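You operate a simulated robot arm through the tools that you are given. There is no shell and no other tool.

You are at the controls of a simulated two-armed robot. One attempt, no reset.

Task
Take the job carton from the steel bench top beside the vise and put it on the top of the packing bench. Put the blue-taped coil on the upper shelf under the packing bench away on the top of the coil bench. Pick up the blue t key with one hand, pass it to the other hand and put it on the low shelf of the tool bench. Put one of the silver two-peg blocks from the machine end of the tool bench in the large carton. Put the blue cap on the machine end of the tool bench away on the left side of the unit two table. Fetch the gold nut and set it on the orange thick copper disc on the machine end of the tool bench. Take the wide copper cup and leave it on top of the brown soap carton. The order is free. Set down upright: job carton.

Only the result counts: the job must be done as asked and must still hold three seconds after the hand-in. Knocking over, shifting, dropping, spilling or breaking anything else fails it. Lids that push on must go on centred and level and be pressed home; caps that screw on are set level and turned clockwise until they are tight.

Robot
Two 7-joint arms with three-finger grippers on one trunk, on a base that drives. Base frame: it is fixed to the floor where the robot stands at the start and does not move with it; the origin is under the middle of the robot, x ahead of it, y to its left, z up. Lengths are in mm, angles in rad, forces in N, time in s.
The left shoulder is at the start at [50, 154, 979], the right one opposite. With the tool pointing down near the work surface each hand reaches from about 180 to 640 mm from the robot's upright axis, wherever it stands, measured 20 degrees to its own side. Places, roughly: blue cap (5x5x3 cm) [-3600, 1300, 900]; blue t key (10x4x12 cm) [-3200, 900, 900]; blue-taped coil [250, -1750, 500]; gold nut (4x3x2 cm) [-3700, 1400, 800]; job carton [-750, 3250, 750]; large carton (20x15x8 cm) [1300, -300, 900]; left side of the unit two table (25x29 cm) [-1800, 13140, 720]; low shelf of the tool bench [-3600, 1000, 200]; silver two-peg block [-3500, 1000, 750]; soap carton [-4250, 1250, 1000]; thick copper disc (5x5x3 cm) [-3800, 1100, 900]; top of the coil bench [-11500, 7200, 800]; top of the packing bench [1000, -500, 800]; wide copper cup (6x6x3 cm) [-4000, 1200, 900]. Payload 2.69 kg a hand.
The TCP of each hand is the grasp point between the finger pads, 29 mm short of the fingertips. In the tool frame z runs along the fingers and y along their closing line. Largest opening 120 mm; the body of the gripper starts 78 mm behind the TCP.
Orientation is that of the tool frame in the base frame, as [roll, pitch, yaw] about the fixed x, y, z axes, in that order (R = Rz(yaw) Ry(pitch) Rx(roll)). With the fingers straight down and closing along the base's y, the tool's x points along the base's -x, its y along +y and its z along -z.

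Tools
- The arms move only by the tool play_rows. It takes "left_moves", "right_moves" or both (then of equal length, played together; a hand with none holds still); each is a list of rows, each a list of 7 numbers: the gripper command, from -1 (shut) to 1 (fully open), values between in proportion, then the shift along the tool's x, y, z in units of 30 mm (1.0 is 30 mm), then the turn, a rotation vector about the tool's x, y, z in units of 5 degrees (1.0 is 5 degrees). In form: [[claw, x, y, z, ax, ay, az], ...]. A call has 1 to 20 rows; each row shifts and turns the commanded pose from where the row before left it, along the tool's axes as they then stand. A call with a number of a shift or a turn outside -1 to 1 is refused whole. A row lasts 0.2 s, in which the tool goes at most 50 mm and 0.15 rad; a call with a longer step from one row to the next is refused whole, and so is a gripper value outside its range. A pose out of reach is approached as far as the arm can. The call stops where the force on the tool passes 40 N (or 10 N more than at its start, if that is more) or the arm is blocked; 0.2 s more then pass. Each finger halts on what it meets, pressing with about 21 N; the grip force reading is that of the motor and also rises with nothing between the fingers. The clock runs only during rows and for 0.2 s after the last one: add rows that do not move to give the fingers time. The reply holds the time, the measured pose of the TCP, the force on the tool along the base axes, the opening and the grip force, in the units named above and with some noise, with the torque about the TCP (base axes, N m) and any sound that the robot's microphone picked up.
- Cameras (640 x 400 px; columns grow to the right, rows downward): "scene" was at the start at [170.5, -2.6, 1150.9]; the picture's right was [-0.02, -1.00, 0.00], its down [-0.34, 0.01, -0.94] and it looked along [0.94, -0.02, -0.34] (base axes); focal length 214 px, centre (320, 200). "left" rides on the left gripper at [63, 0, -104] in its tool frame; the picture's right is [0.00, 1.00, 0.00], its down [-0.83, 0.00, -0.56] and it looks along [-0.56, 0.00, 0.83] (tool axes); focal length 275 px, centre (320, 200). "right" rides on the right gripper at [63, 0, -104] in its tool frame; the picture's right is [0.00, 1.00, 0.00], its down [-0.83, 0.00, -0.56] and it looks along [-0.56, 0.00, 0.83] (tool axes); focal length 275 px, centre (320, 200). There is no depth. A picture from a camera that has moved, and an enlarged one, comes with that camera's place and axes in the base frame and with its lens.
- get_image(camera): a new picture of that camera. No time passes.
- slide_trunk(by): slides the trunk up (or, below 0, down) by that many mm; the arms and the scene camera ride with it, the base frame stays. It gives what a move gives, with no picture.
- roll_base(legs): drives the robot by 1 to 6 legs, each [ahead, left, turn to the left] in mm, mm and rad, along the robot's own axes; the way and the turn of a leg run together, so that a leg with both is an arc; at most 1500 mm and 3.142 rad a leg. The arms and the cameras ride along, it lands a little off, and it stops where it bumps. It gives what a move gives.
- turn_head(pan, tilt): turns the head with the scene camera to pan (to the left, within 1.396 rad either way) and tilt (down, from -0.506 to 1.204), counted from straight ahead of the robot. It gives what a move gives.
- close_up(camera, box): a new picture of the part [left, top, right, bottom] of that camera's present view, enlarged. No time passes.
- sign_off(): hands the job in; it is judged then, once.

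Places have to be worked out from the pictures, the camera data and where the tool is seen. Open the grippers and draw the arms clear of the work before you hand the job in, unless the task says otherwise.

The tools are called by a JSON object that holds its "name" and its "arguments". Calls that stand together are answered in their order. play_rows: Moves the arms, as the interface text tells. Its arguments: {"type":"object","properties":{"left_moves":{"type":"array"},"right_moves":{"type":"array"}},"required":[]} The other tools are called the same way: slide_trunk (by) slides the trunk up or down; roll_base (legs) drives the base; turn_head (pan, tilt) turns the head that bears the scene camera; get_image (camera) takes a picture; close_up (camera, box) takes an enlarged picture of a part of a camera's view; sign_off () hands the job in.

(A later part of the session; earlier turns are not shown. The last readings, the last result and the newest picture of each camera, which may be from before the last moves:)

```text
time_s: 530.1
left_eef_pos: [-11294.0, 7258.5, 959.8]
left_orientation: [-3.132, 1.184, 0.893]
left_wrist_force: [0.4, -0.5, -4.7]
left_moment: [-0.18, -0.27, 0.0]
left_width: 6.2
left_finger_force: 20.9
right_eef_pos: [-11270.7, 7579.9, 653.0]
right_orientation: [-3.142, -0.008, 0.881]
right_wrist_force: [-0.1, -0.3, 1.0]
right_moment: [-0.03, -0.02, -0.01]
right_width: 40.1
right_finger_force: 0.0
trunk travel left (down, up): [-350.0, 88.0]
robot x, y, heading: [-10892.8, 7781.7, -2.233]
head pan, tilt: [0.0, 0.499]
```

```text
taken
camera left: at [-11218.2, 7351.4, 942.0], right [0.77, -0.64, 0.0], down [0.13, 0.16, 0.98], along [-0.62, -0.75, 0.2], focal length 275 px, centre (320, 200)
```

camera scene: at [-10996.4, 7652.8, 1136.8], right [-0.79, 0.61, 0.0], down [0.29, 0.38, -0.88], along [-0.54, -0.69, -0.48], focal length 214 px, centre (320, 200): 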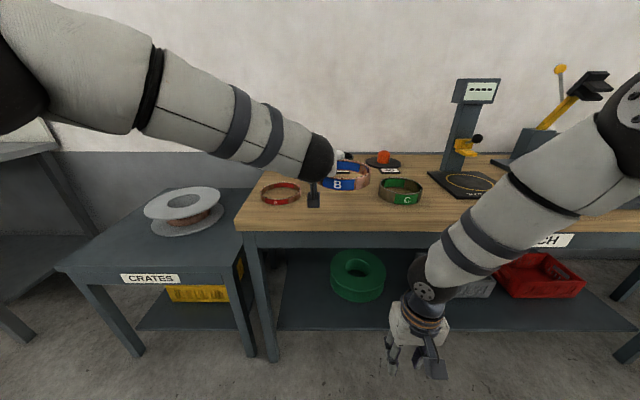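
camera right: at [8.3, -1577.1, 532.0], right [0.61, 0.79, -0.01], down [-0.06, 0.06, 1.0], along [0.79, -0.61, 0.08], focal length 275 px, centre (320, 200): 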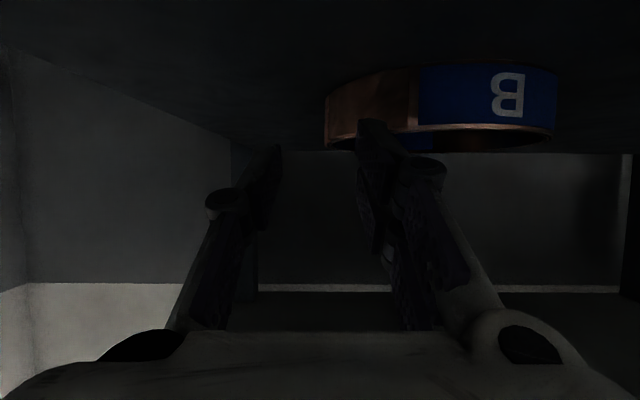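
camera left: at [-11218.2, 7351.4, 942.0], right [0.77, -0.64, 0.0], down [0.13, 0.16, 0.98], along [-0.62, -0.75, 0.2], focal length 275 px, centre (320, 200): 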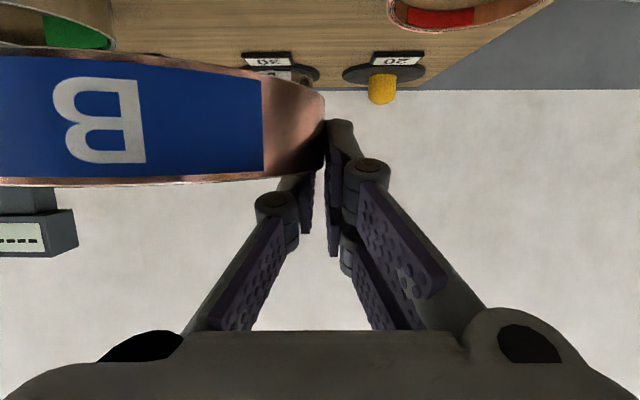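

{"name": "close_up", "arguments": {"camera": "scene", "box": [230, 140, 470, 250]}}

```text
2.67 times, centred on (350, 195) of scene
camera zoom: at [-10996.4, 7652.8, 1136.8], right [-0.79, 0.61, 0.0], down [0.29, 0.38, -0.88], along [-0.54, -0.69, -0.48], focal length 572 px, centre (240, 213)
```

zoom: 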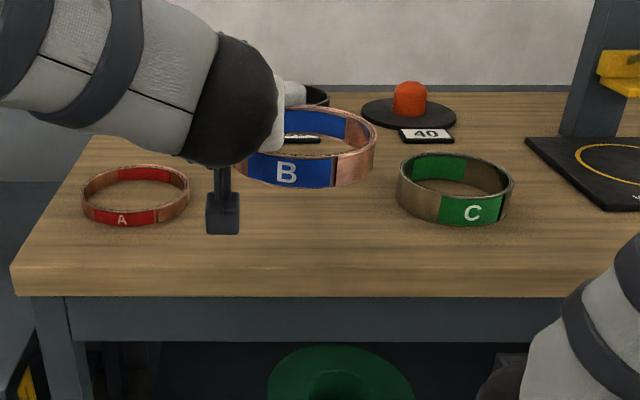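

The coil still hovers over the front edge; A's and C's row is about 140 mm further in and the gap is laterally centred. I drive 140 mm ahead.

{"name": "roll_base", "arguments": {"legs": [[140, 0, 0]]}}

{"name": "get_image", "arguments": {"camera": "scene"}}

{"name": "get_image", "arguments": {"camera": "left"}}

```text
time_s: 531.4
left_eef_pos: [-11382.6, 7148.6, 959.7]
left_orientation: [-3.131, 1.183, 0.888]
left_wrist_force: [-0.5, 0.9, -5.2]
left_moment: [-0.2, -0.29, 0.04]
left_width: 6.0
left_finger_force: 21.0
right_eef_pos: [-11358.3, 7470.9, 653.5]
right_orientation: [-3.141, -0.012, 0.879]
right_wrist_force: [0.0, 0.4, 0.4]
right_moment: [0.02, 0.02, -0.01]
right_width: 40.3
right_finger_force: 0.0
trunk travel left (down, up): [-350.0, 88.0]
robot x, y, heading: [-10979.1, 7673.0, -2.231]
head pan, tilt: [0.0, 0.499]
```

```text
taken
camera scene: at [-11083.4, 7542.3, 1136.6], right [-0.79, 0.62, 0.0], down [0.3, 0.38, -0.88], along [-0.54, -0.69, -0.48], focal length 214 px, centre (320, 200)
```

scene: 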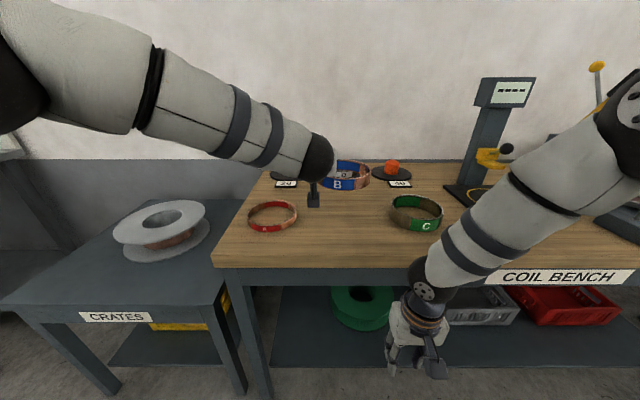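

```text
taken
camera left: at [-11305.9, 7241.5, 941.6], right [0.77, -0.64, 0.0], down [0.13, 0.15, 0.98], along [-0.63, -0.75, 0.2], focal length 275 px, centre (320, 200)
```

left: 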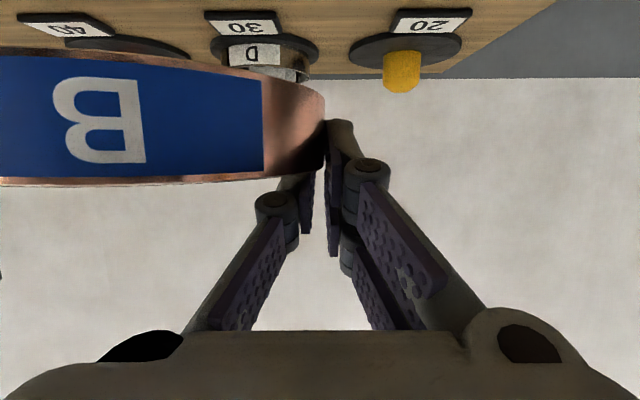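

The hand camera hangs below the hand and would touch the bench first this far in, so I place the coil nearer the front edge: I back off 57 mm and lower.

{"name": "roll_base", "arguments": {"legs": [[-57, 0, 0]]}}

{"name": "play_rows", "arguments": {"left_moves": [[-1, 0.5, 0, 0.2, 0, 0, 0], [-1, 0.8, 0, 0.32, 0, 0, 0], [-1, 0.8, 0, 0.32, 0, 0, 0], [-1, 0.6, 0, 0.24, 0, 0, 0], [-1, 0, 0, 0, 0, 0, 0]]}}

{"name": "get_image", "arguments": {"camera": "scene"}}

{"name": "close_up", "arguments": {"camera": "scene", "box": [230, 150, 450, 280]}}

```text
time_s: 532.4
left_eef_pos: [-11346.7, 7194.4, 961.6]
left_orientation: [-3.132, 1.185, 0.891]
left_wrist_force: [-1.0, -0.1, -4.7]
left_moment: [-0.12, -0.27, 0.04]
left_width: 6.0
left_finger_force: 21.2
right_eef_pos: [-11322.8, 7514.0, 655.0]
right_orientation: [-3.14, -0.011, 0.878]
right_wrist_force: [-0.3, 0.5, -0.1]
right_moment: [-0.02, 0.06, 0.01]
right_width: 40.2
right_finger_force: 0.1
trunk travel left (down, up): [-350.0, 88.0]
robot x, y, heading: [-10944.6, 7723.4, -2.237]
head pan, tilt: [0.0, 0.499]
```

```text
time_s: 533.6
left_eef_pos: [-11345.9, 7195.4, 875.5]
left_orientation: [-3.129, 1.183, 0.89]
left_wrist_force: [-0.2, 0.0, -5.1]
left_moment: [-0.17, -0.27, 0.02]
left_width: 5.9
left_finger_force: 20.9
right_eef_pos: [-11323.0, 7514.7, 652.7]
right_orientation: [-3.141, -0.011, 0.878]
right_wrist_force: [0.2, 0.1, 0.7]
right_moment: [-0.06, -0.02, -0.02]
right_width: 40.3
right_finger_force: 0.0
trunk travel left (down, up): [-350.0, 88.0]
robot x, y, heading: [-10942.2, 7717.9, -2.236]
head pan, tilt: [0.0, 0.499]
```

```text
taken
camera scene: at [-11048.0, 7587.4, 1136.8], right [-0.79, 0.62, 0.0], down [0.3, 0.38, -0.88], along [-0.54, -0.69, -0.48], focal length 214 px, centre (320, 200)
```

scene: 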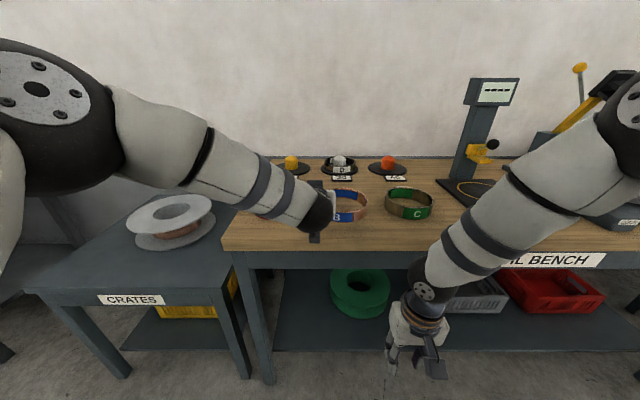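

```text
2.91 times, centred on (340, 215) of scene
camera zoom: at [-11048.0, 7587.4, 1136.8], right [-0.79, 0.62, 0.0], down [0.3, 0.38, -0.88], along [-0.54, -0.69, -0.48], focal length 624 px, centre (262, 156)
```

zoom: 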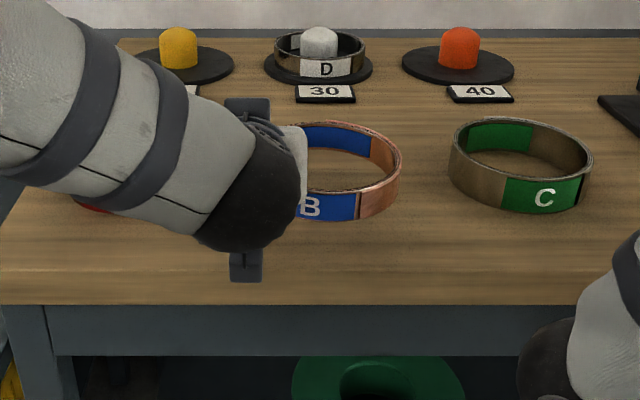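

The coil is now between A and C with the hand camera just outside the bench edge. I lower 28 mm more and check.

{"name": "play_rows", "arguments": {"left_moves": [[-1, 0.45, 0, 0.18, 0, 0, 0], [-1, 0.42, 0, 0.17, 0, 0, 0], [-1, 0, 0, 0, 0, 0, 0]]}}

{"name": "close_up", "arguments": {"camera": "scene", "box": [230, 150, 450, 280]}}

{"name": "get_image", "arguments": {"camera": "left"}}

```text
time_s: 534.4
left_eef_pos: [-11345.5, 7195.5, 847.1]
left_orientation: [-3.13, 1.184, 0.888]
left_wrist_force: [-0.3, 0.3, -5.0]
left_moment: [-0.15, -0.25, 0.03]
left_width: 6.0
left_finger_force: 21.5
right_eef_pos: [-11323.8, 7513.8, 654.0]
right_orientation: [3.141, -0.011, 0.879]
right_wrist_force: [1.0, -0.3, 0.4]
right_moment: [-0.01, -0.01, 0.0]
right_width: 40.2
right_finger_force: 0.0
trunk travel left (down, up): [-350.0, 88.0]
robot x, y, heading: [-10943.0, 7719.0, -2.235]
head pan, tilt: [0.0, 0.499]
```

```text
2.91 times, centred on (340, 215) of scene
camera zoom: at [-11048.0, 7587.4, 1136.8], right [-0.79, 0.62, 0.0], down [0.3, 0.38, -0.88], along [-0.54, -0.69, -0.48], focal length 624 px, centre (262, 156)
```

zoom: 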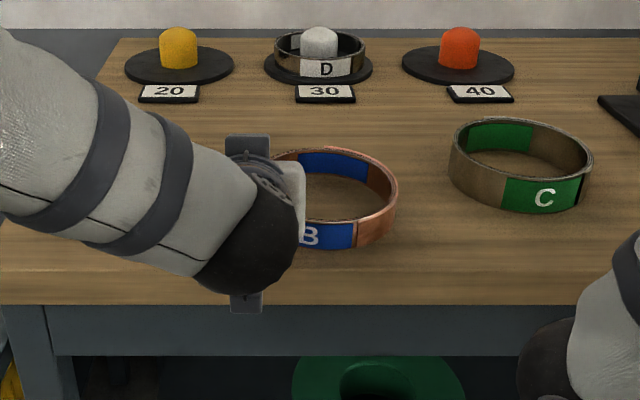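

```text
taken
camera left: at [-11269.7, 7289.0, 827.4], right [0.77, -0.64, 0.0], down [0.13, 0.15, 0.98], along [-0.63, -0.75, 0.2], focal length 275 px, centre (320, 200)
```

left: 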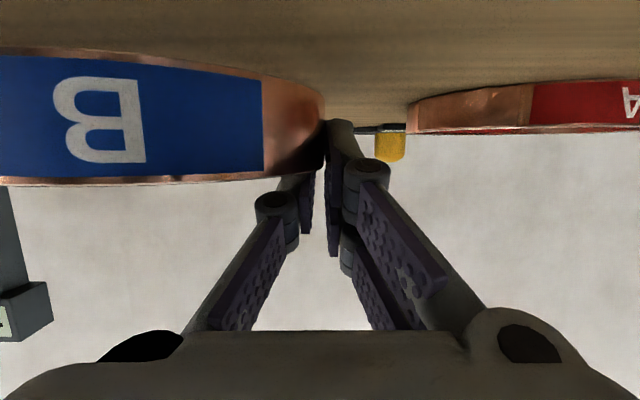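

The hand camera is in front of the slab and the ring's rim is inside the edge. I creep down the last millimetres.

{"name": "play_rows", "arguments": {"left_moves": [[-1, 0.1, 0, 0.04, 0, 0, 0], [-1, 0.06, 0, 0.025, 0, 0, 0], [-1, 0, 0, 0, 0, 0, 0]]}}

{"name": "play_rows", "arguments": {"left_moves": [[-1, 0.05, 0, 0.02, 0, 0, 0], [-1, 0.05, 0, 0.02, 0, 0, 0], [-1, 0, 0, 0, 0, 0, 0]]}}

```text
time_s: 535.2
left_eef_pos: [-11346.7, 7195.6, 841.0]
left_orientation: [-3.13, 1.184, 0.887]
left_wrist_force: [0.1, -0.8, -5.6]
left_moment: [-0.15, -0.26, 0.01]
left_width: 6.0
left_finger_force: 21.2
right_eef_pos: [-11323.0, 7514.2, 653.8]
right_orientation: [-3.142, -0.012, 0.88]
right_wrist_force: [-0.7, -0.9, 0.0]
right_moment: [0.02, 0.01, 0.02]
right_width: 40.3
right_finger_force: 0.2
trunk travel left (down, up): [-350.0, 88.0]
robot x, y, heading: [-10946.3, 7723.5, -2.232]
head pan, tilt: [0.0, 0.499]
```

```text
time_s: 536.0
left_eef_pos: [-11347.1, 7194.4, 839.0]
left_orientation: [-3.129, 1.188, 0.889]
left_wrist_force: [-0.5, 0.8, 3.5]
left_moment: [0.29, -0.32, -0.03]
left_width: 5.8
left_finger_force: 20.9
right_eef_pos: [-11322.9, 7514.4, 653.7]
right_orientation: [3.141, -0.01, 0.88]
right_wrist_force: [0.5, -0.3, 0.5]
right_moment: [-0.02, 0.0, 0.03]
right_width: 40.3
right_finger_force: 0.1
trunk travel left (down, up): [-350.0, 88.0]
robot x, y, heading: [-10945.1, 7721.0, -2.236]
head pan, tilt: [0.0, 0.499]
```

{"name": "play_rows", "arguments": {"left_moves": [[-1, 0.03, 0, 0.012, 0, 0, 0], [-1, 0, 0, 0, 0, 0, 0]]}}

{"name": "close_up", "arguments": {"camera": "scene", "box": [280, 170, 400, 250]}}

```text
time_s: 536.6
left_eef_pos: [-11347.6, 7194.4, 837.8]
left_orientation: [-3.13, 1.189, 0.891]
left_wrist_force: [-0.3, 1.7, 9.4]
left_moment: [0.23, -0.34, -0.07]
left_width: 5.9
left_finger_force: 20.6
right_eef_pos: [-11322.7, 7514.6, 654.5]
right_orientation: [-3.14, -0.01, 0.879]
right_wrist_force: [-1.2, 0.0, 0.2]
right_moment: [0.02, 0.0, 0.01]
right_width: 40.3
right_finger_force: 0.1
trunk travel left (down, up): [-350.0, 88.0]
robot x, y, heading: [-10947.3, 7720.1, -2.238]
head pan, tilt: [0.0, 0.499]
```

```text
5.00 times, centred on (340, 210) of scene
camera zoom: at [-11047.3, 7588.3, 1137.1], right [-0.79, 0.62, 0.0], down [0.29, 0.38, -0.88], along [-0.54, -0.69, -0.48], focal length 1072 px, centre (220, 150)
```

zoom: 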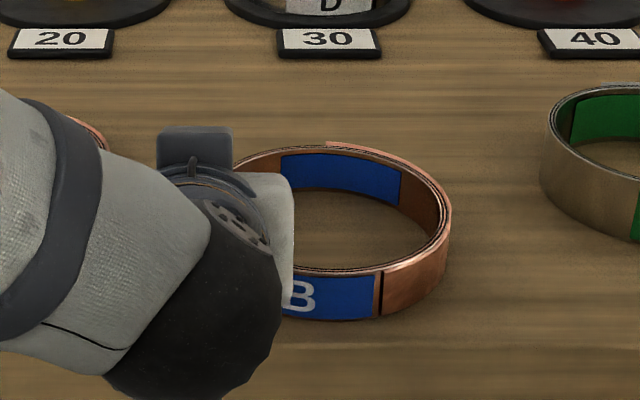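

The coil rests flat on the bench. I open, raise the fingers slightly to clear the near wall, then retract along the tool axis.

{"name": "play_rows", "arguments": {"left_moves": [[-0.8, 0, 0, 0, 0, 0, 0], [-0.55, 0, 0, 0, 0, 0, 0], [-0.4, 0, 0, 0, 0, 0, 0], [-0.4, -0.1, 0, -0.04, 0, 0, 0], [-0.4, -0.2, 0, -0.1, 0, 0, 0], [-0.4, 0, 0, 0, 0, 0, 0]]}}

{"name": "close_up", "arguments": {"camera": "scene", "box": [250, 150, 430, 270]}}

{"name": "get_image", "arguments": {"camera": "left"}}

```text
time_s: 538.0
left_eef_pos: [-11346.8, 7195.1, 846.6]
left_orientation: [-3.131, 1.185, 0.888]
left_wrist_force: [0.3, 1.1, -0.1]
left_moment: [0.0, -0.03, 0.02]
left_width: 36.2
left_finger_force: 0.1
right_eef_pos: [-11322.9, 7514.7, 654.1]
right_orientation: [-3.141, -0.011, 0.88]
right_wrist_force: [-0.5, 0.6, -0.5]
right_moment: [0.02, 0.01, -0.01]
right_width: 40.1
right_finger_force: 0.0
trunk travel left (down, up): [-350.0, 88.0]
robot x, y, heading: [-10945.1, 7721.3, -2.235]
head pan, tilt: [0.0, 0.499]
```

```text
3.33 times, centred on (340, 210) of scene
camera zoom: at [-11047.8, 7587.6, 1136.8], right [-0.79, 0.62, 0.0], down [0.3, 0.38, -0.88], along [-0.54, -0.69, -0.48], focal length 715 px, centre (253, 167)
```

zoom: 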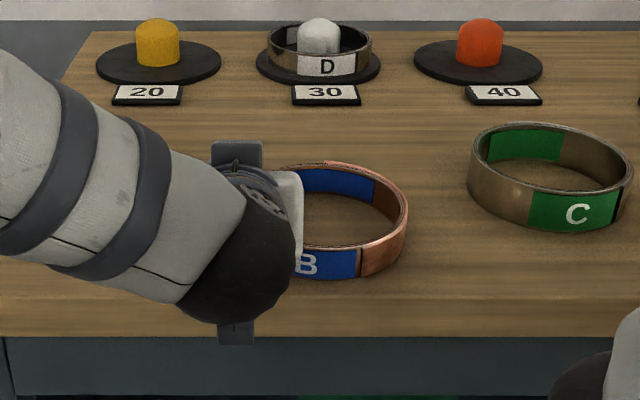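

```text
taken
camera left: at [-11270.4, 7288.2, 827.3], right [0.77, -0.64, 0.0], down [0.13, 0.16, 0.98], along [-0.63, -0.75, 0.2], focal length 275 px, centre (320, 200)
```

left: 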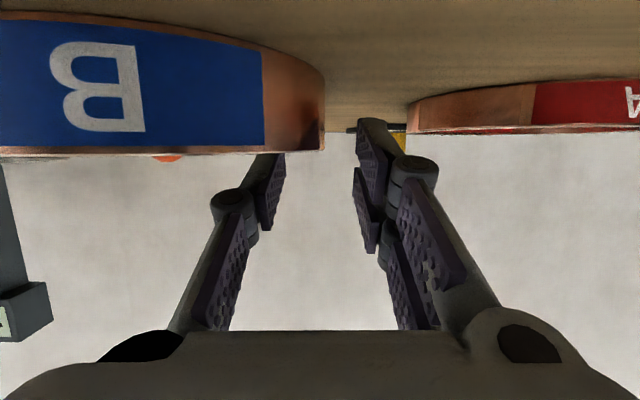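

The coil lies on the coil bench. I retract the left hand.

{"name": "play_rows", "arguments": {"left_moves": [[-0.4, -0.1, 0, -0.5, 0, 0, 0], [-0.4, 0, 0, -0.8, 0, 0, 0], [-0.4, 0, 0, -1, 0, 0, 0], [-0.4, 0, 0, -1, 0, 0, 0], [-0.4, 0, 0, -1, 0, 0, 0], [-0.4, 0, 0, 0, 0, 0, 0]]}}

{"name": "roll_base", "arguments": {"legs": [[-350, 0, 0]]}}

{"name": "get_image", "arguments": {"camera": "scene"}}

{"name": "close_up", "arguments": {"camera": "scene", "box": [220, 130, 460, 250]}}

```text
time_s: 539.4
left_eef_pos: [-11272.0, 7287.4, 896.5]
left_orientation: [-3.129, 1.182, 0.89]
left_wrist_force: [-0.5, -0.5, 0.2]
left_moment: [-0.01, 0.02, 0.03]
left_width: 36.0
left_finger_force: 0.0
right_eef_pos: [-11323.0, 7514.3, 653.3]
right_orientation: [-3.141, -0.011, 0.88]
right_wrist_force: [-0.4, -0.1, 0.5]
right_moment: [0.01, 0.0, -0.05]
right_width: 40.1
right_finger_force: 0.1
trunk travel left (down, up): [-350.0, 88.0]
robot x, y, heading: [-10944.2, 7722.1, -2.237]
head pan, tilt: [0.0, 0.499]
```

```text
time_s: 541.6
left_eef_pos: [-11058.0, 7564.8, 896.7]
left_orientation: [-3.128, 1.185, 0.883]
left_wrist_force: [0.6, 0.0, 0.2]
left_moment: [0.0, 0.01, 0.0]
left_width: 36.1
left_finger_force: 0.1
right_eef_pos: [-11108.7, 7791.0, 653.8]
right_orientation: [-3.141, -0.01, 0.875]
right_wrist_force: [0.7, 0.0, 0.2]
right_moment: [-0.01, -0.02, 0.02]
right_width: 40.3
right_finger_force: 0.1
trunk travel left (down, up): [-350.0, 88.0]
robot x, y, heading: [-10730.6, 7995.2, -2.236]
head pan, tilt: [0.0, 0.499]
```

```text
taken
camera scene: at [-10832.2, 7862.8, 1136.9], right [-0.78, 0.62, 0.0], down [0.3, 0.38, -0.88], along [-0.54, -0.69, -0.48], focal length 214 px, centre (320, 200)
```

scene: 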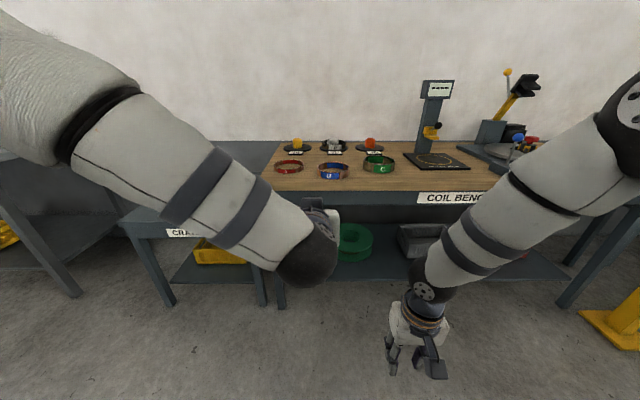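

```text
2.67 times, centred on (340, 190) of scene
camera zoom: at [-10832.2, 7862.8, 1136.9], right [-0.78, 0.62, 0.0], down [0.3, 0.38, -0.88], along [-0.54, -0.69, -0.48], focal length 572 px, centre (267, 227)
```

zoom: 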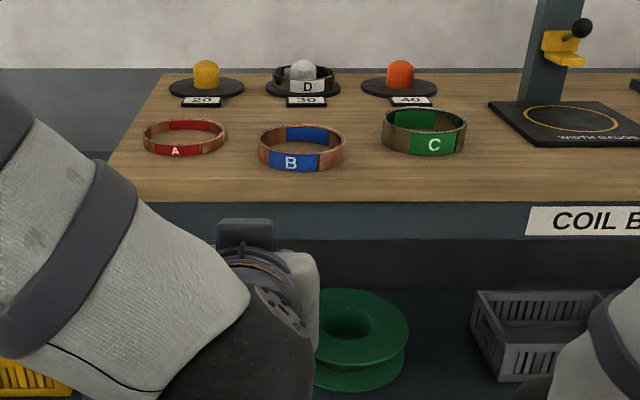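

The coil is placed between A and C. I return the left hand to tool-down, back into the aisle and turn to drive back to the tool bench for the blue cap.

{"name": "play_rows", "arguments": {"left_moves": [[-0.4, -0.09, 0.5, -0.407, 0, 1, 0], [-0.4, -0.054, 0.5, -0.413, 0, 1, 0], [-0.4, -0.017, 0.5, -0.416, 0, 1, 0], [-0.4, 0.019, 0.5, -0.416, 0, 1, 0], [-0.4, 0.055, 0.5, -0.413, 0, 1, 0], [-0.4, 0.091, 0.5, -0.406, 0, 1, 0], [-0.4, 0.126, 0.5, -0.397, 0, 1, 0], [-0.4, 0.16, 0.5, -0.384, 0, 1, 0], [-0.4, 0.192, 0.5, -0.369, 0, 1, 0], [-0.4, 0.224, 0.5, -0.351, 0, 1, 0], [-0.4, 0.254, 0.5, -0.33, 0, 1, 0], [-0.4, 0.281, 0.5, -0.307, 0, 1, 0], [-0.4, 0.307, 0.5, -0.281, 0, 1, 0], [-0.2, 0.33, 0.5, -0.25, 0, 0.58, 0], [0, 0, 0, 0, 0, 0, 0]]}}

{"name": "roll_base", "arguments": {"legs": [[-500, 0, 0], [0, 0, 1.57]]}}

{"name": "turn_head", "arguments": {"pan": 0.0, "tilt": 0.15}}

{"name": "get_image", "arguments": {"camera": "scene"}}

```text
time_s: 544.8
left_eef_pos: [-10804.5, 7539.1, 995.7]
left_orientation: [-3.136, -0.001, 0.873]
left_wrist_force: [0.5, -1.0, 0.0]
left_moment: [-0.01, 0.0, 0.01]
left_width: 59.9
left_finger_force: 0.0
right_eef_pos: [-11107.5, 7790.6, 653.8]
right_orientation: [3.14, -0.009, 0.875]
right_wrist_force: [-0.2, 0.0, -0.3]
right_moment: [0.0, -0.03, 0.0]
right_width: 40.2
right_finger_force: 0.1
trunk travel left (down, up): [-350.0, 88.0]
robot x, y, heading: [-10727.8, 7996.3, -2.238]
head pan, tilt: [0.0, 0.499]
```

```text
time_s: 551.6
left_eef_pos: [-9959.8, 8307.7, 995.4]
left_orientation: [-3.138, 0.0, 2.431]
left_wrist_force: [0.6, -0.5, -0.6]
left_moment: [-0.02, -0.03, -0.03]
left_width: 60.3
left_finger_force: 0.0
right_eef_pos: [-10219.4, 8008.1, 653.0]
right_orientation: [3.142, -0.01, 2.431]
right_wrist_force: [0.0, -0.4, 0.3]
right_moment: [0.02, 0.02, -0.03]
right_width: 40.2
right_finger_force: 0.1
trunk travel left (down, up): [-350.0, 88.0]
robot x, y, heading: [-10418.4, 8389.0, -0.681]
head pan, tilt: [0.0, 0.499]
```

```text
time_s: 552.4
left_eef_pos: [-9962.8, 8308.4, 996.3]
left_orientation: [-3.14, -0.001, 2.431]
left_wrist_force: [0.8, -0.4, 1.5]
left_moment: [-0.01, -0.02, 0.01]
left_width: 60.0
left_finger_force: 0.1
right_eef_pos: [-10219.0, 8008.0, 653.6]
right_orientation: [-3.141, -0.01, 2.431]
right_wrist_force: [0.4, -0.6, 0.7]
right_moment: [0.03, 0.04, -0.02]
right_width: 40.2
right_finger_force: 0.1
trunk travel left (down, up): [-350.0, 88.0]
robot x, y, heading: [-10421.1, 8388.6, -0.68]
head pan, tilt: [0.0, 0.15]
```

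```text
taken
camera scene: at [-10285.8, 8282.0, 1169.2], right [-0.63, -0.78, 0.0], down [-0.12, 0.09, -0.99], along [0.77, -0.62, -0.15], focal length 214 px, centre (320, 200)
```

scene: 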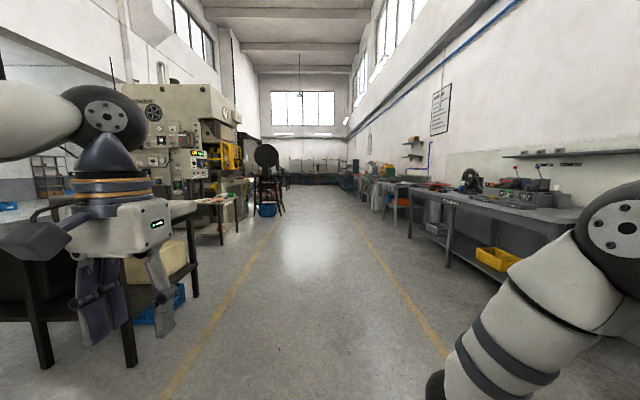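

{"name": "roll_base", "arguments": {"legs": [[0, 0, 0.013], [1450, 0, 0], [1450, 0, 0], [1450, 0, 0]]}}

{"name": "get_image", "arguments": {"camera": "scene"}}

```text
time_s: 573.5
left_eef_pos: [-6576.5, 5605.6, 994.4]
left_orientation: [-3.139, -0.001, 2.442]
left_wrist_force: [-0.3, 1.1, 0.2]
left_moment: [-0.01, -0.01, -0.01]
left_width: 60.1
left_finger_force: 0.0
right_eef_pos: [-6830.9, 5301.6, 653.4]
right_orientation: [-3.141, -0.01, 2.441]
right_wrist_force: [0.9, 0.6, -0.3]
right_moment: [0.01, 0.01, -0.02]
right_width: 40.3
right_finger_force: 0.0
trunk travel left (down, up): [-350.0, 88.0]
robot x, y, heading: [-7030.6, 5682.1, -0.673]
head pan, tilt: [0.0, 0.15]
```

```text
taken
camera scene: at [-6899.7, 5576.1, 1169.2], right [-0.62, -0.78, 0.0], down [-0.12, 0.09, -0.99], along [0.77, -0.62, -0.15], focal length 214 px, centre (320, 200)
```

scene: 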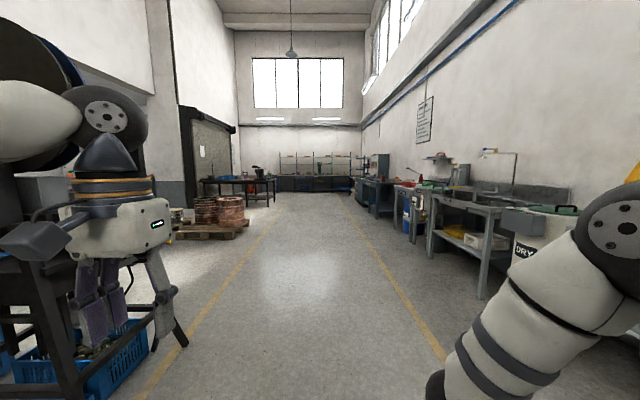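

{"name": "roll_base", "arguments": {"legs": [[1450, 0, 0.006], [1450, 0, 0], [1450, 0, 0]]}}

{"name": "get_image", "arguments": {"camera": "scene"}}

```text
time_s: 594.4
left_eef_pos: [-3089.5, 2967.7, 995.5]
left_orientation: [-3.137, 0.001, 2.499]
left_wrist_force: [0.2, -0.5, 1.2]
left_moment: [0.0, 0.0, -0.01]
left_width: 60.0
left_finger_force: 0.2
right_eef_pos: [-3326.1, 2650.7, 653.3]
right_orientation: [-3.14, -0.009, 2.498]
right_wrist_force: [-0.2, -0.4, 0.0]
right_moment: [0.01, -0.02, -0.01]
right_width: 40.2
right_finger_force: 0.1
trunk travel left (down, up): [-350.0, 88.0]
robot x, y, heading: [-3550.3, 3015.3, -0.613]
head pan, tilt: [0.0, 0.15]
```

```text
taken
camera scene: at [-3411.1, 2919.2, 1169.2], right [-0.58, -0.82, 0.0], down [-0.12, 0.09, -0.99], along [0.81, -0.57, -0.15], focal length 214 px, centre (320, 200)
```

scene: 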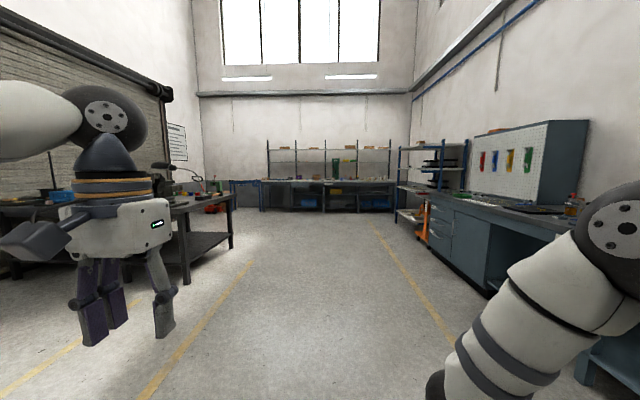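

I turn to face the tool bench and approach to about 470 mm from its edge (the right hand stays in front of the bench).

{"name": "roll_base", "arguments": {"legs": [[0, 0, -1.6235], [0, 851, 0], [600, 0, 0]]}}

{"name": "turn_head", "arguments": {"pan": 0.0, "tilt": 0.5}}

{"name": "get_image", "arguments": {"camera": "scene"}}

```text
time_s: 608.3
left_eef_pos: [-3364.6, 1566.4, 994.8]
left_orientation: [-3.138, 0.0, 0.848]
left_wrist_force: [-0.8, 0.3, -0.5]
left_moment: [0.04, 0.0, -0.01]
left_width: 60.0
left_finger_force: 0.0
right_eef_pos: [-3661.5, 1829.0, 652.9]
right_orientation: [3.141, -0.011, 0.844]
right_wrist_force: [-0.2, -0.2, 0.3]
right_moment: [0.0, -0.04, 0.01]
right_width: 40.3
right_finger_force: 0.1
trunk travel left (down, up): [-350.0, 88.0]
robot x, y, heading: [-3278.0, 2021.2, -2.27]
head pan, tilt: [0.0, 0.15]
```

```text
time_s: 609.1
left_eef_pos: [-3364.8, 1567.3, 995.2]
left_orientation: [-3.138, 0.002, 0.845]
left_wrist_force: [0.2, -0.8, -0.8]
left_moment: [0.0, 0.01, -0.03]
left_width: 60.1
left_finger_force: 0.0
right_eef_pos: [-3660.4, 1828.9, 653.9]
right_orientation: [-3.141, -0.012, 0.846]
right_wrist_force: [0.8, -0.1, 0.2]
right_moment: [0.02, 0.0, -0.01]
right_width: 40.1
right_finger_force: 0.0
trunk travel left (down, up): [-350.0, 88.0]
robot x, y, heading: [-3277.3, 2022.7, -2.268]
head pan, tilt: [0.0, 0.499]
```

```text
taken
camera scene: at [-3383.5, 1892.3, 1136.9], right [-0.77, 0.64, 0.0], down [0.31, 0.37, -0.88], along [-0.56, -0.67, -0.48], focal length 214 px, centre (320, 200)
```

scene: 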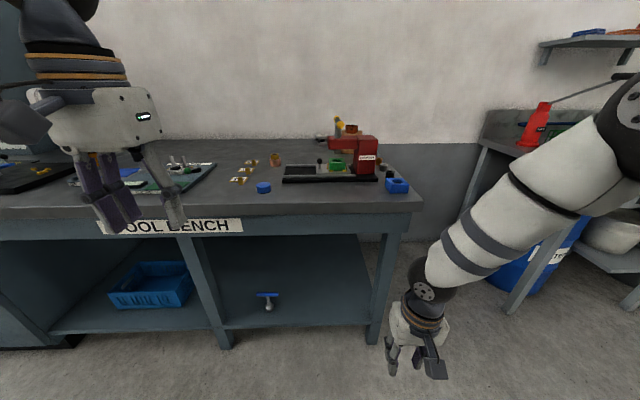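

Key, nut and cup are all still in place. The blue cap is at ahead 770/left 177; I drive 215 mm closer and bring the left hand over it.

{"name": "roll_base", "arguments": {"legs": [[215, 0, 0]]}}

{"name": "play_rows", "arguments": {"left_moves": [[0.1, -0.6, -0.2, 0.3, 0, 0, 0], [0.33, -0.7, -0.3, 0.5, 0, 0, 0], [0.33, -0.7, -0.3, 0.5, 0, 0, 0], [0.33, -0.7, -0.3, 0.5, 0, 0, 0], [0.33, -0.7, -0.3, 0.3, 0, 0, 0], [0.33, -0.7, -0.2, 0, 0, 0, 0], [0.33, 0, 0, 0, 0, 0, 0]]}}

{"name": "get_image", "arguments": {"camera": "left"}}

{"name": "get_image", "arguments": {"camera": "scene"}}

```text
time_s: 610.8
left_eef_pos: [-3503.9, 1400.3, 994.2]
left_orientation: [-3.138, -0.001, 0.846]
left_wrist_force: [0.5, -0.4, -0.2]
left_moment: [0.04, -0.03, -0.03]
left_width: 60.0
left_finger_force: 0.1
right_eef_pos: [-3798.8, 1661.0, 652.8]
right_orientation: [-3.14, -0.01, 0.844]
right_wrist_force: [-0.4, -0.2, 0.5]
right_moment: [0.01, -0.04, -0.04]
right_width: 40.3
right_finger_force: 0.1
trunk travel left (down, up): [-350.0, 88.0]
robot x, y, heading: [-3415.5, 1852.2, -2.266]
head pan, tilt: [0.0, 0.499]
```

```text
time_s: 612.4
left_eef_pos: [-3621.1, 1339.5, 931.1]
left_orientation: [-3.138, -0.001, 0.848]
left_wrist_force: [0.4, -0.4, 0.4]
left_moment: [0.01, 0.0, -0.01]
left_width: 79.9
left_finger_force: 0.1
right_eef_pos: [-3799.8, 1660.9, 653.7]
right_orientation: [-3.141, -0.011, 0.847]
right_wrist_force: [0.0, -0.1, -0.9]
right_moment: [0.03, -0.02, 0.0]
right_width: 40.0
right_finger_force: 0.0
trunk travel left (down, up): [-350.0, 88.0]
robot x, y, heading: [-3408.7, 1859.3, -2.273]
head pan, tilt: [0.0, 0.499]
```

```text
taken
camera left: at [-3579.6, 1387.8, 1036.8], right [0.75, -0.67, 0.0], down [-0.55, -0.62, 0.56], along [-0.37, -0.41, -0.83], focal length 275 px, centre (320, 200)
```

left: 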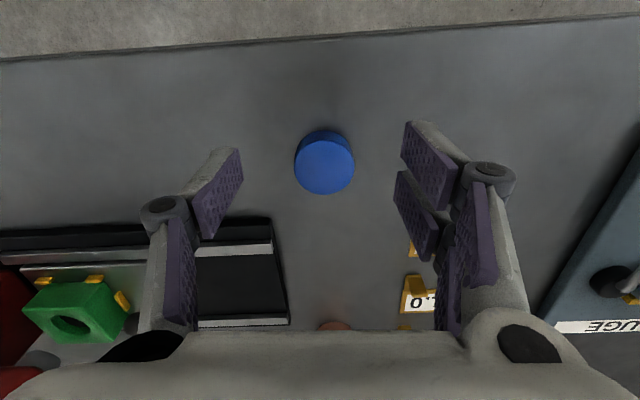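

```text
taken
camera scene: at [-3522.4, 1725.9, 1136.9], right [-0.77, 0.64, 0.0], down [0.31, 0.37, -0.88], along [-0.56, -0.67, -0.48], focal length 214 px, centre (320, 200)
```

scene: 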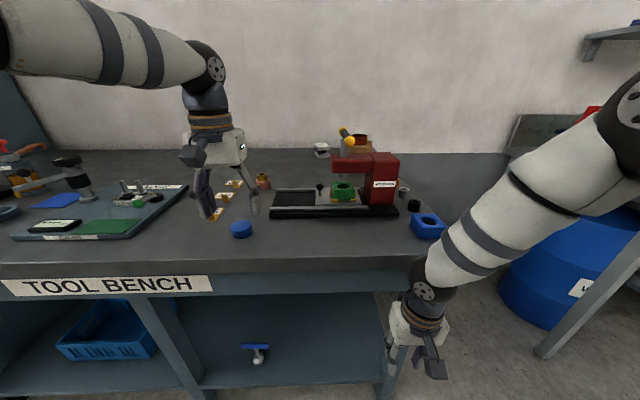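

The cap is 24 mm further ahead. I align, descend to z≈872 and grip it.

{"name": "play_rows", "arguments": {"left_moves": [[0.33, -0.4, 0.05, 0.3, 0, 0, 0], [0.33, -0.4, 0.04, 0.5, 0, 0, 0], [0.33, 0, 0, 0.6, 0, 0, 0], [0.33, 0, 0, 0.5, 0, 0, 0], [0.33, 0, 0, 0.07, 0, 0, 0], [0.33, 0, 0, 0, 0, 0, 0]]}}

{"name": "get_image", "arguments": {"camera": "left"}}

```text
time_s: 613.8
left_eef_pos: [-3634.9, 1321.8, 872.5]
left_orientation: [-3.137, -0.001, 0.847]
left_wrist_force: [0.8, -0.2, 0.4]
left_moment: [0.0, -0.02, 0.06]
left_width: 79.6
left_finger_force: 0.1
right_eef_pos: [-3800.0, 1661.1, 653.3]
right_orientation: [3.141, -0.01, 0.847]
right_wrist_force: [0.3, -0.1, 0.4]
right_moment: [0.02, 0.04, -0.03]
right_width: 40.1
right_finger_force: 0.0
trunk travel left (down, up): [-350.0, 88.0]
robot x, y, heading: [-3416.5, 1853.3, -2.272]
head pan, tilt: [0.0, 0.499]
```

```text
taken
camera left: at [-3593.6, 1368.4, 977.4], right [0.75, -0.67, 0.0], down [-0.55, -0.62, 0.56], along [-0.37, -0.41, -0.83], focal length 275 px, centre (320, 200)
```

left: 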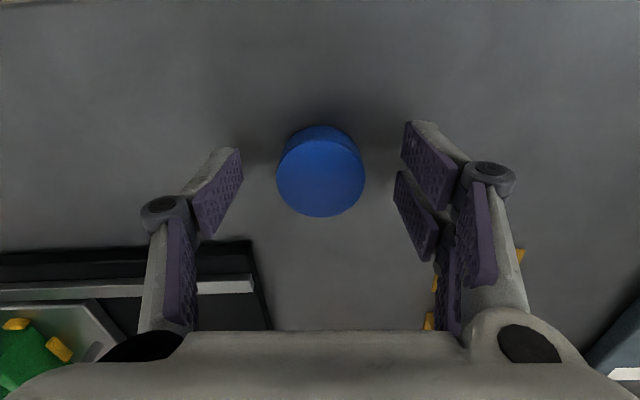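

{"name": "play_rows", "arguments": {"left_moves": [[0.1, 0, 0, 0, 0, 0, 0], [-0.2, 0, 0, 0, 0, 0, 0], [-1, 0, 0, 0, 0, 0, 0], [-1, 0, 0, 0, 0, 0, 0], [-1, 0, 0, 0, 0, 0, 0]]}}

{"name": "play_rows", "arguments": {"left_moves": [[-1, 0, 0, -0.4, 0, 0, 0], [-1, 0, 0, -0.8, 0, 0, 0], [-1, 0, 0, -0.9, 0, 0, 0], [-1, 0.3, 0, -0.9, 0, 0, 0], [-1, 0.5, 0, -0.6, 0, 0, 0], [-1, 0, 0, 0, 0, 0, 0]]}}

{"name": "get_image", "arguments": {"camera": "left"}}

```text
time_s: 615.0
left_eef_pos: [-3636.0, 1320.8, 872.8]
left_orientation: [-3.136, 0.0, 0.846]
left_wrist_force: [-0.2, 0.1, 0.7]
left_moment: [0.03, 0.03, -0.04]
left_width: 42.6
left_finger_force: 21.4
right_eef_pos: [-3799.8, 1661.4, 654.5]
right_orientation: [-3.14, -0.011, 0.848]
right_wrist_force: [-0.4, 0.7, 0.9]
right_moment: [-0.01, -0.01, 0.03]
right_width: 40.2
right_finger_force: 0.1
trunk travel left (down, up): [-350.0, 88.0]
robot x, y, heading: [-3414.6, 1855.6, -2.27]
head pan, tilt: [0.0, 0.499]
```

```text
time_s: 616.4
left_eef_pos: [-3618.8, 1339.7, 982.3]
left_orientation: [-3.137, -0.002, 0.846]
left_wrist_force: [-0.6, -0.4, 0.6]
left_moment: [0.0, 0.0, 0.0]
left_width: 42.7
left_finger_force: 20.6
right_eef_pos: [-3798.9, 1661.2, 654.3]
right_orientation: [-3.14, -0.01, 0.846]
right_wrist_force: [-0.9, 0.1, 0.0]
right_moment: [-0.01, 0.01, 0.02]
right_width: 40.1
right_finger_force: 0.1
trunk travel left (down, up): [-350.0, 88.0]
robot x, y, heading: [-3412.8, 1855.7, -2.268]
head pan, tilt: [0.0, 0.499]
```

```text
taken
camera left: at [-3576.4, 1385.9, 1085.2], right [0.75, -0.67, 0.0], down [-0.55, -0.62, 0.56], along [-0.37, -0.41, -0.83], focal length 275 px, centre (320, 200)
```

left: 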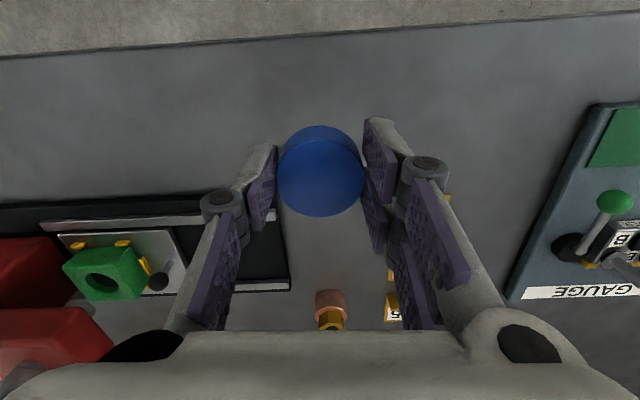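

The cap is held (42.7 mm). I draw the hand in, back into the aisle, and turn to drive toward the unit two area.

{"name": "play_rows", "arguments": {"left_moves": [[-1, 0.7, 0, 0, 0, 0, 0], [-1, 0.8, 0, 0, 0, 0, 0], [-1, 0.8, 0, 0, 0, 0, 0], [-1, 0.8, 0, 0, 0, 0, 0], [-1, 0, 0, 0, 0, 0, 0]]}}

{"name": "roll_base", "arguments": {"legs": [[-820, 0, 0], [0, 0, -1.54]]}}

{"name": "turn_head", "arguments": {"pan": -0.8, "tilt": 0.1}}

{"name": "get_image", "arguments": {"camera": "scene"}}

```text
time_s: 617.6
left_eef_pos: [-3556.1, 1408.0, 981.8]
left_orientation: [-3.138, -0.001, 0.848]
left_wrist_force: [0.1, -0.2, 0.3]
left_moment: [0.01, 0.0, 0.04]
left_width: 42.6
left_finger_force: 21.0
right_eef_pos: [-3800.8, 1661.4, 653.4]
right_orientation: [-3.142, -0.01, 0.846]
right_wrist_force: [-0.1, 0.0, 0.4]
right_moment: [0.04, 0.01, 0.0]
right_width: 40.5
right_finger_force: 0.0
trunk travel left (down, up): [-350.0, 88.0]
robot x, y, heading: [-3413.5, 1854.4, -2.271]
head pan, tilt: [0.0, 0.499]
```

```text
time_s: 625.8
left_eef_pos: [-3345.6, 2612.7, 981.9]
left_orientation: [-3.138, 0.001, -0.678]
left_wrist_force: [0.1, 0.6, 0.4]
left_moment: [-0.02, 0.04, 0.01]
left_width: 42.5
left_finger_force: 20.7
right_eef_pos: [-3103.8, 2867.7, 653.8]
right_orientation: [3.142, -0.013, -0.679]
right_wrist_force: [0.2, 0.1, -1.1]
right_moment: [0.03, -0.02, 0.02]
right_width: 40.0
right_finger_force: 0.2
trunk travel left (down, up): [-350.0, 88.0]
robot x, y, heading: [-2892.3, 2494.0, 2.493]
head pan, tilt: [0.0, 0.499]
```

```text
time_s: 626.9
left_eef_pos: [-3344.8, 2615.0, 980.9]
left_orientation: [-3.139, 0.002, -0.679]
left_wrist_force: [0.5, 0.8, -1.0]
left_moment: [0.01, 0.03, 0.0]
left_width: 42.6
left_finger_force: 21.3
right_eef_pos: [-3102.9, 2867.6, 654.3]
right_orientation: [3.141, -0.01, -0.68]
right_wrist_force: [-0.7, -0.2, -1.0]
right_moment: [0.01, -0.02, 0.01]
right_width: 40.1
right_finger_force: 0.0
trunk travel left (down, up): [-350.0, 88.0]
robot x, y, heading: [-2892.6, 2493.4, 2.493]
head pan, tilt: [-0.799, 0.099]
```

```text
taken
camera scene: at [-2963.9, 2629.7, 1173.9], right [0.99, 0.12, 0.0], down [0.01, -0.1, -0.99], along [-0.12, 0.99, -0.1], focal length 214 px, centre (320, 200)
```

scene: 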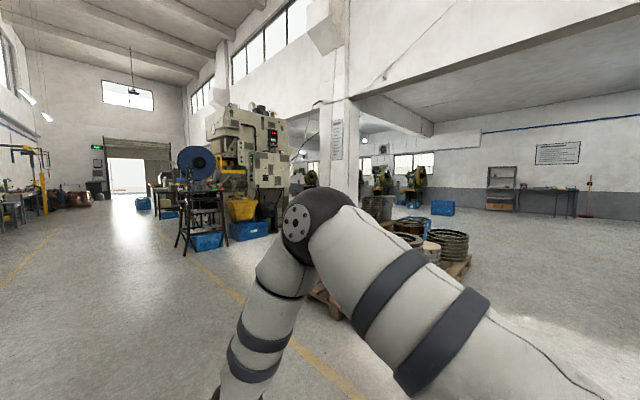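

There is an open bay to the right beyond the pallets; the unit two table lies about 10 m that way. I turn and go through the gap between the pallets and the steel bench.

{"name": "roll_base", "arguments": {"legs": [[0, 0, -1.631], [1450, 0, 0], [1450, 0, 0]]}}

{"name": "turn_head", "arguments": {"pan": 0.4, "tilt": 0.15}}

{"name": "get_image", "arguments": {"camera": "scene"}}

```text
time_s: 645.1
left_eef_pos: [-811.6, 5172.4, 981.2]
left_orientation: [-3.138, 0.001, -2.319]
left_wrist_force: [1.0, 0.8, -0.8]
left_moment: [0.0, 0.02, 0.01]
left_width: 42.7
left_finger_force: 20.5
right_eef_pos: [-575.1, 4914.0, 653.5]
right_orientation: [3.14, -0.011, -2.316]
right_wrist_force: [-0.3, -0.4, -0.3]
right_moment: [0.01, 0.05, 0.0]
right_width: 40.0
right_finger_force: 0.1
trunk travel left (down, up): [-350.0, 88.0]
robot x, y, heading: [-962.4, 4728.1, 0.855]
head pan, tilt: [-0.799, 0.099]
```

```text
time_s: 646.5
left_eef_pos: [-812.5, 5173.3, 981.3]
left_orientation: [-3.138, -0.001, -2.316]
left_wrist_force: [0.2, 0.8, -0.2]
left_moment: [-0.01, -0.01, -0.02]
left_width: 42.4
left_finger_force: 21.4
right_eef_pos: [-576.0, 4912.4, 653.0]
right_orientation: [3.141, -0.01, -2.317]
right_wrist_force: [0.0, -0.3, -0.1]
right_moment: [0.0, -0.01, 0.04]
right_width: 40.2
right_finger_force: 0.0
trunk travel left (down, up): [-350.0, 88.0]
robot x, y, heading: [-964.5, 4726.9, 0.851]
head pan, tilt: [0.4, 0.15]
```

```text
taken
camera scene: at [-883.8, 4873.1, 1169.2], right [0.95, -0.32, 0.0], down [-0.05, -0.14, -0.99], along [0.31, 0.94, -0.15], focal length 214 px, centre (320, 200)
```

scene: 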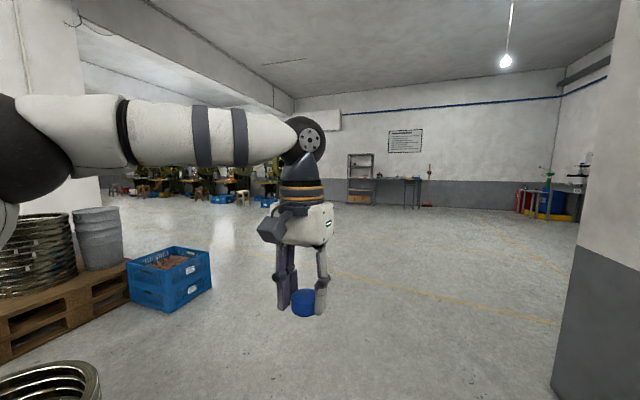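

{"name": "close_up", "arguments": {"camera": "scene", "box": [90, 130, 290, 230]}}

```text
3.20 times, centred on (190, 180) of scene
camera zoom: at [-883.8, 4873.1, 1169.2], right [0.95, -0.32, 0.0], down [-0.05, -0.14, -0.99], along [0.31, 0.94, -0.15], focal length 686 px, centre (736, 264)
```

zoom: 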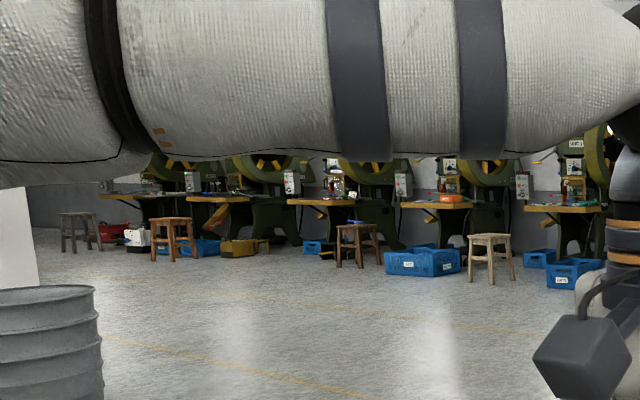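

The unit two table is the small yellow-topped table at the second press from the right, with a blue crate and stool in front. I drive nearer through the open floor.

{"name": "roll_base", "arguments": {"legs": [[0, 0, 0.625], [1400, 0, 0], [1400, 0, 0], [0, 0, 0.237], [1400, 0, 0]]}}

{"name": "turn_head", "arguments": {"pan": 0.0, "tilt": 0.2}}

{"name": "get_image", "arguments": {"camera": "scene"}}

```text
time_s: 669.3
left_eef_pos: [-1186.8, 9329.9, 982.1]
left_orientation: [-3.139, 0.002, -1.441]
left_wrist_force: [0.2, 0.2, 0.2]
left_moment: [0.01, 0.04, -0.01]
left_width: 42.4
left_finger_force: 21.6
right_eef_pos: [-836.1, 9347.1, 654.0]
right_orientation: [3.141, -0.01, -1.441]
right_wrist_force: [0.1, 0.2, 0.3]
right_moment: [-0.01, 0.0, 0.0]
right_width: 40.2
right_finger_force: 0.1
trunk travel left (down, up): [-350.0, 88.0]
robot x, y, heading: [-945.8, 8927.9, 1.729]
head pan, tilt: [0.4, 0.15]
```

```text
time_s: 670.2
left_eef_pos: [-1187.6, 9329.9, 981.3]
left_orientation: [-3.14, 0.001, -1.441]
left_wrist_force: [0.0, 0.0, -1.5]
left_moment: [-0.02, 0.0, -0.06]
left_width: 42.8
left_finger_force: 20.8
right_eef_pos: [-835.9, 9347.0, 653.7]
right_orientation: [-3.141, -0.01, -1.442]
right_wrist_force: [0.1, -0.2, 0.3]
right_moment: [-0.02, 0.03, -0.04]
right_width: 40.4
right_finger_force: 0.1
trunk travel left (down, up): [-350.0, 88.0]
robot x, y, heading: [-939.3, 8931.2, 1.726]
head pan, tilt: [0.0, 0.201]
```

```text
taken
camera scene: at [-969.5, 9096.3, 1164.5], right [0.99, 0.16, 0.0], down [0.03, -0.2, -0.98], along [-0.15, 0.97, -0.2], focal length 214 px, centre (320, 200)
```

scene: 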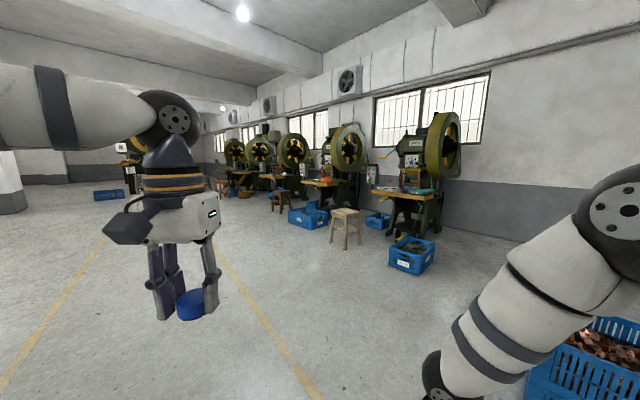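

{"name": "close_up", "arguments": {"camera": "scene", "box": [260, 110, 470, 280]}}

{"name": "close_up", "arguments": {"camera": "scene", "box": [290, 150, 390, 220]}}

```text
2.35 times, centred on (365, 195) of scene
camera zoom: at [-969.5, 9096.3, 1164.5], right [0.99, 0.16, 0.0], down [0.03, -0.2, -0.98], along [-0.15, 0.97, -0.2], focal length 505 px, centre (214, 212)
```

zoom: 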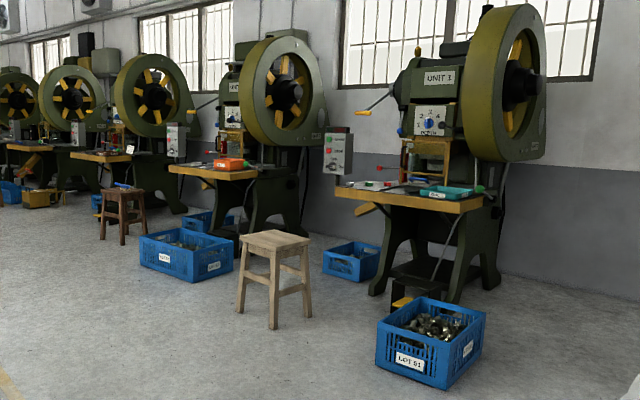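

```text
5.71 times, centred on (340, 185) of scene
camera zoom: at [-969.5, 9096.3, 1164.5], right [0.99, 0.16, 0.0], down [0.03, -0.2, -0.98], along [-0.15, 0.97, -0.2], focal length 1226 px, centre (206, 286)
```

zoom: 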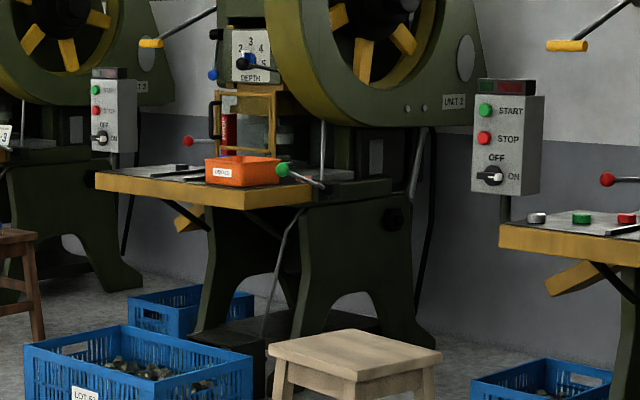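

Unit 2's press is identified by its label; its small table has free space on the left of the orange bin, with crate LOT 52 in front. I drive to a point in front of it and look closer.

{"name": "roll_base", "arguments": {"legs": [[0, 0, 0.236], [1390, 0, 0], [1390, 0, 0], [0, 0, -1.057]]}}

{"name": "turn_head", "arguments": {"pan": 0.0, "tilt": 0.35}}

{"name": "get_image", "arguments": {"camera": "scene"}}

```text
time_s: 686.9
left_eef_pos: [-1874.4, 11901.1, 982.8]
left_orientation: [-3.138, -0.002, -2.25]
left_wrist_force: [-0.1, 0.5, -0.4]
left_moment: [-0.03, 0.03, 0.0]
left_width: 42.6
left_finger_force: 20.9
right_eef_pos: [-1620.7, 11658.7, 653.9]
right_orientation: [3.142, -0.01, -2.249]
right_wrist_force: [0.0, 1.0, -0.4]
right_moment: [0.05, 0.0, 0.02]
right_width: 40.1
right_finger_force: 0.1
trunk travel left (down, up): [-350.0, 88.0]
robot x, y, heading: [-1998.6, 11449.5, 0.917]
head pan, tilt: [0.0, 0.201]
```

```text
time_s: 687.6
left_eef_pos: [-1874.5, 11902.7, 981.8]
left_orientation: [-3.138, 0.0, -2.25]
left_wrist_force: [-0.8, -0.1, -0.1]
left_moment: [0.01, -0.01, 0.01]
left_width: 42.6
left_finger_force: 20.7
right_eef_pos: [-1620.5, 11660.9, 654.1]
right_orientation: [3.142, -0.012, -2.252]
right_wrist_force: [-0.1, 0.1, -0.2]
right_moment: [0.01, 0.03, -0.01]
right_width: 40.5
right_finger_force: 0.0
trunk travel left (down, up): [-350.0, 88.0]
robot x, y, heading: [-1998.8, 11447.0, 0.918]
head pan, tilt: [0.0, 0.351]
```

```text
taken
camera scene: at [-1893.0, 11583.5, 1150.6], right [0.79, -0.61, 0.0], down [-0.21, -0.27, -0.94], along [0.57, 0.75, -0.34], focal length 214 px, centre (320, 200)
```

scene: 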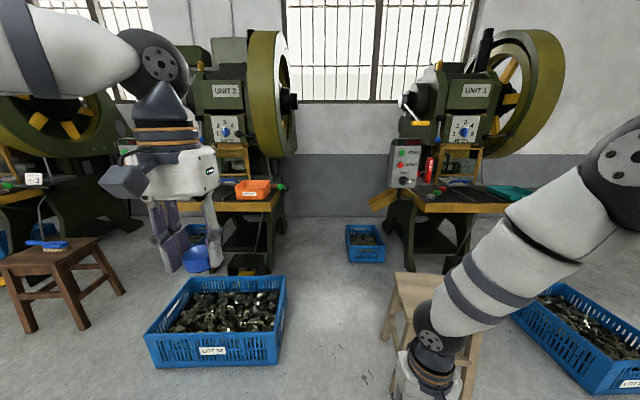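

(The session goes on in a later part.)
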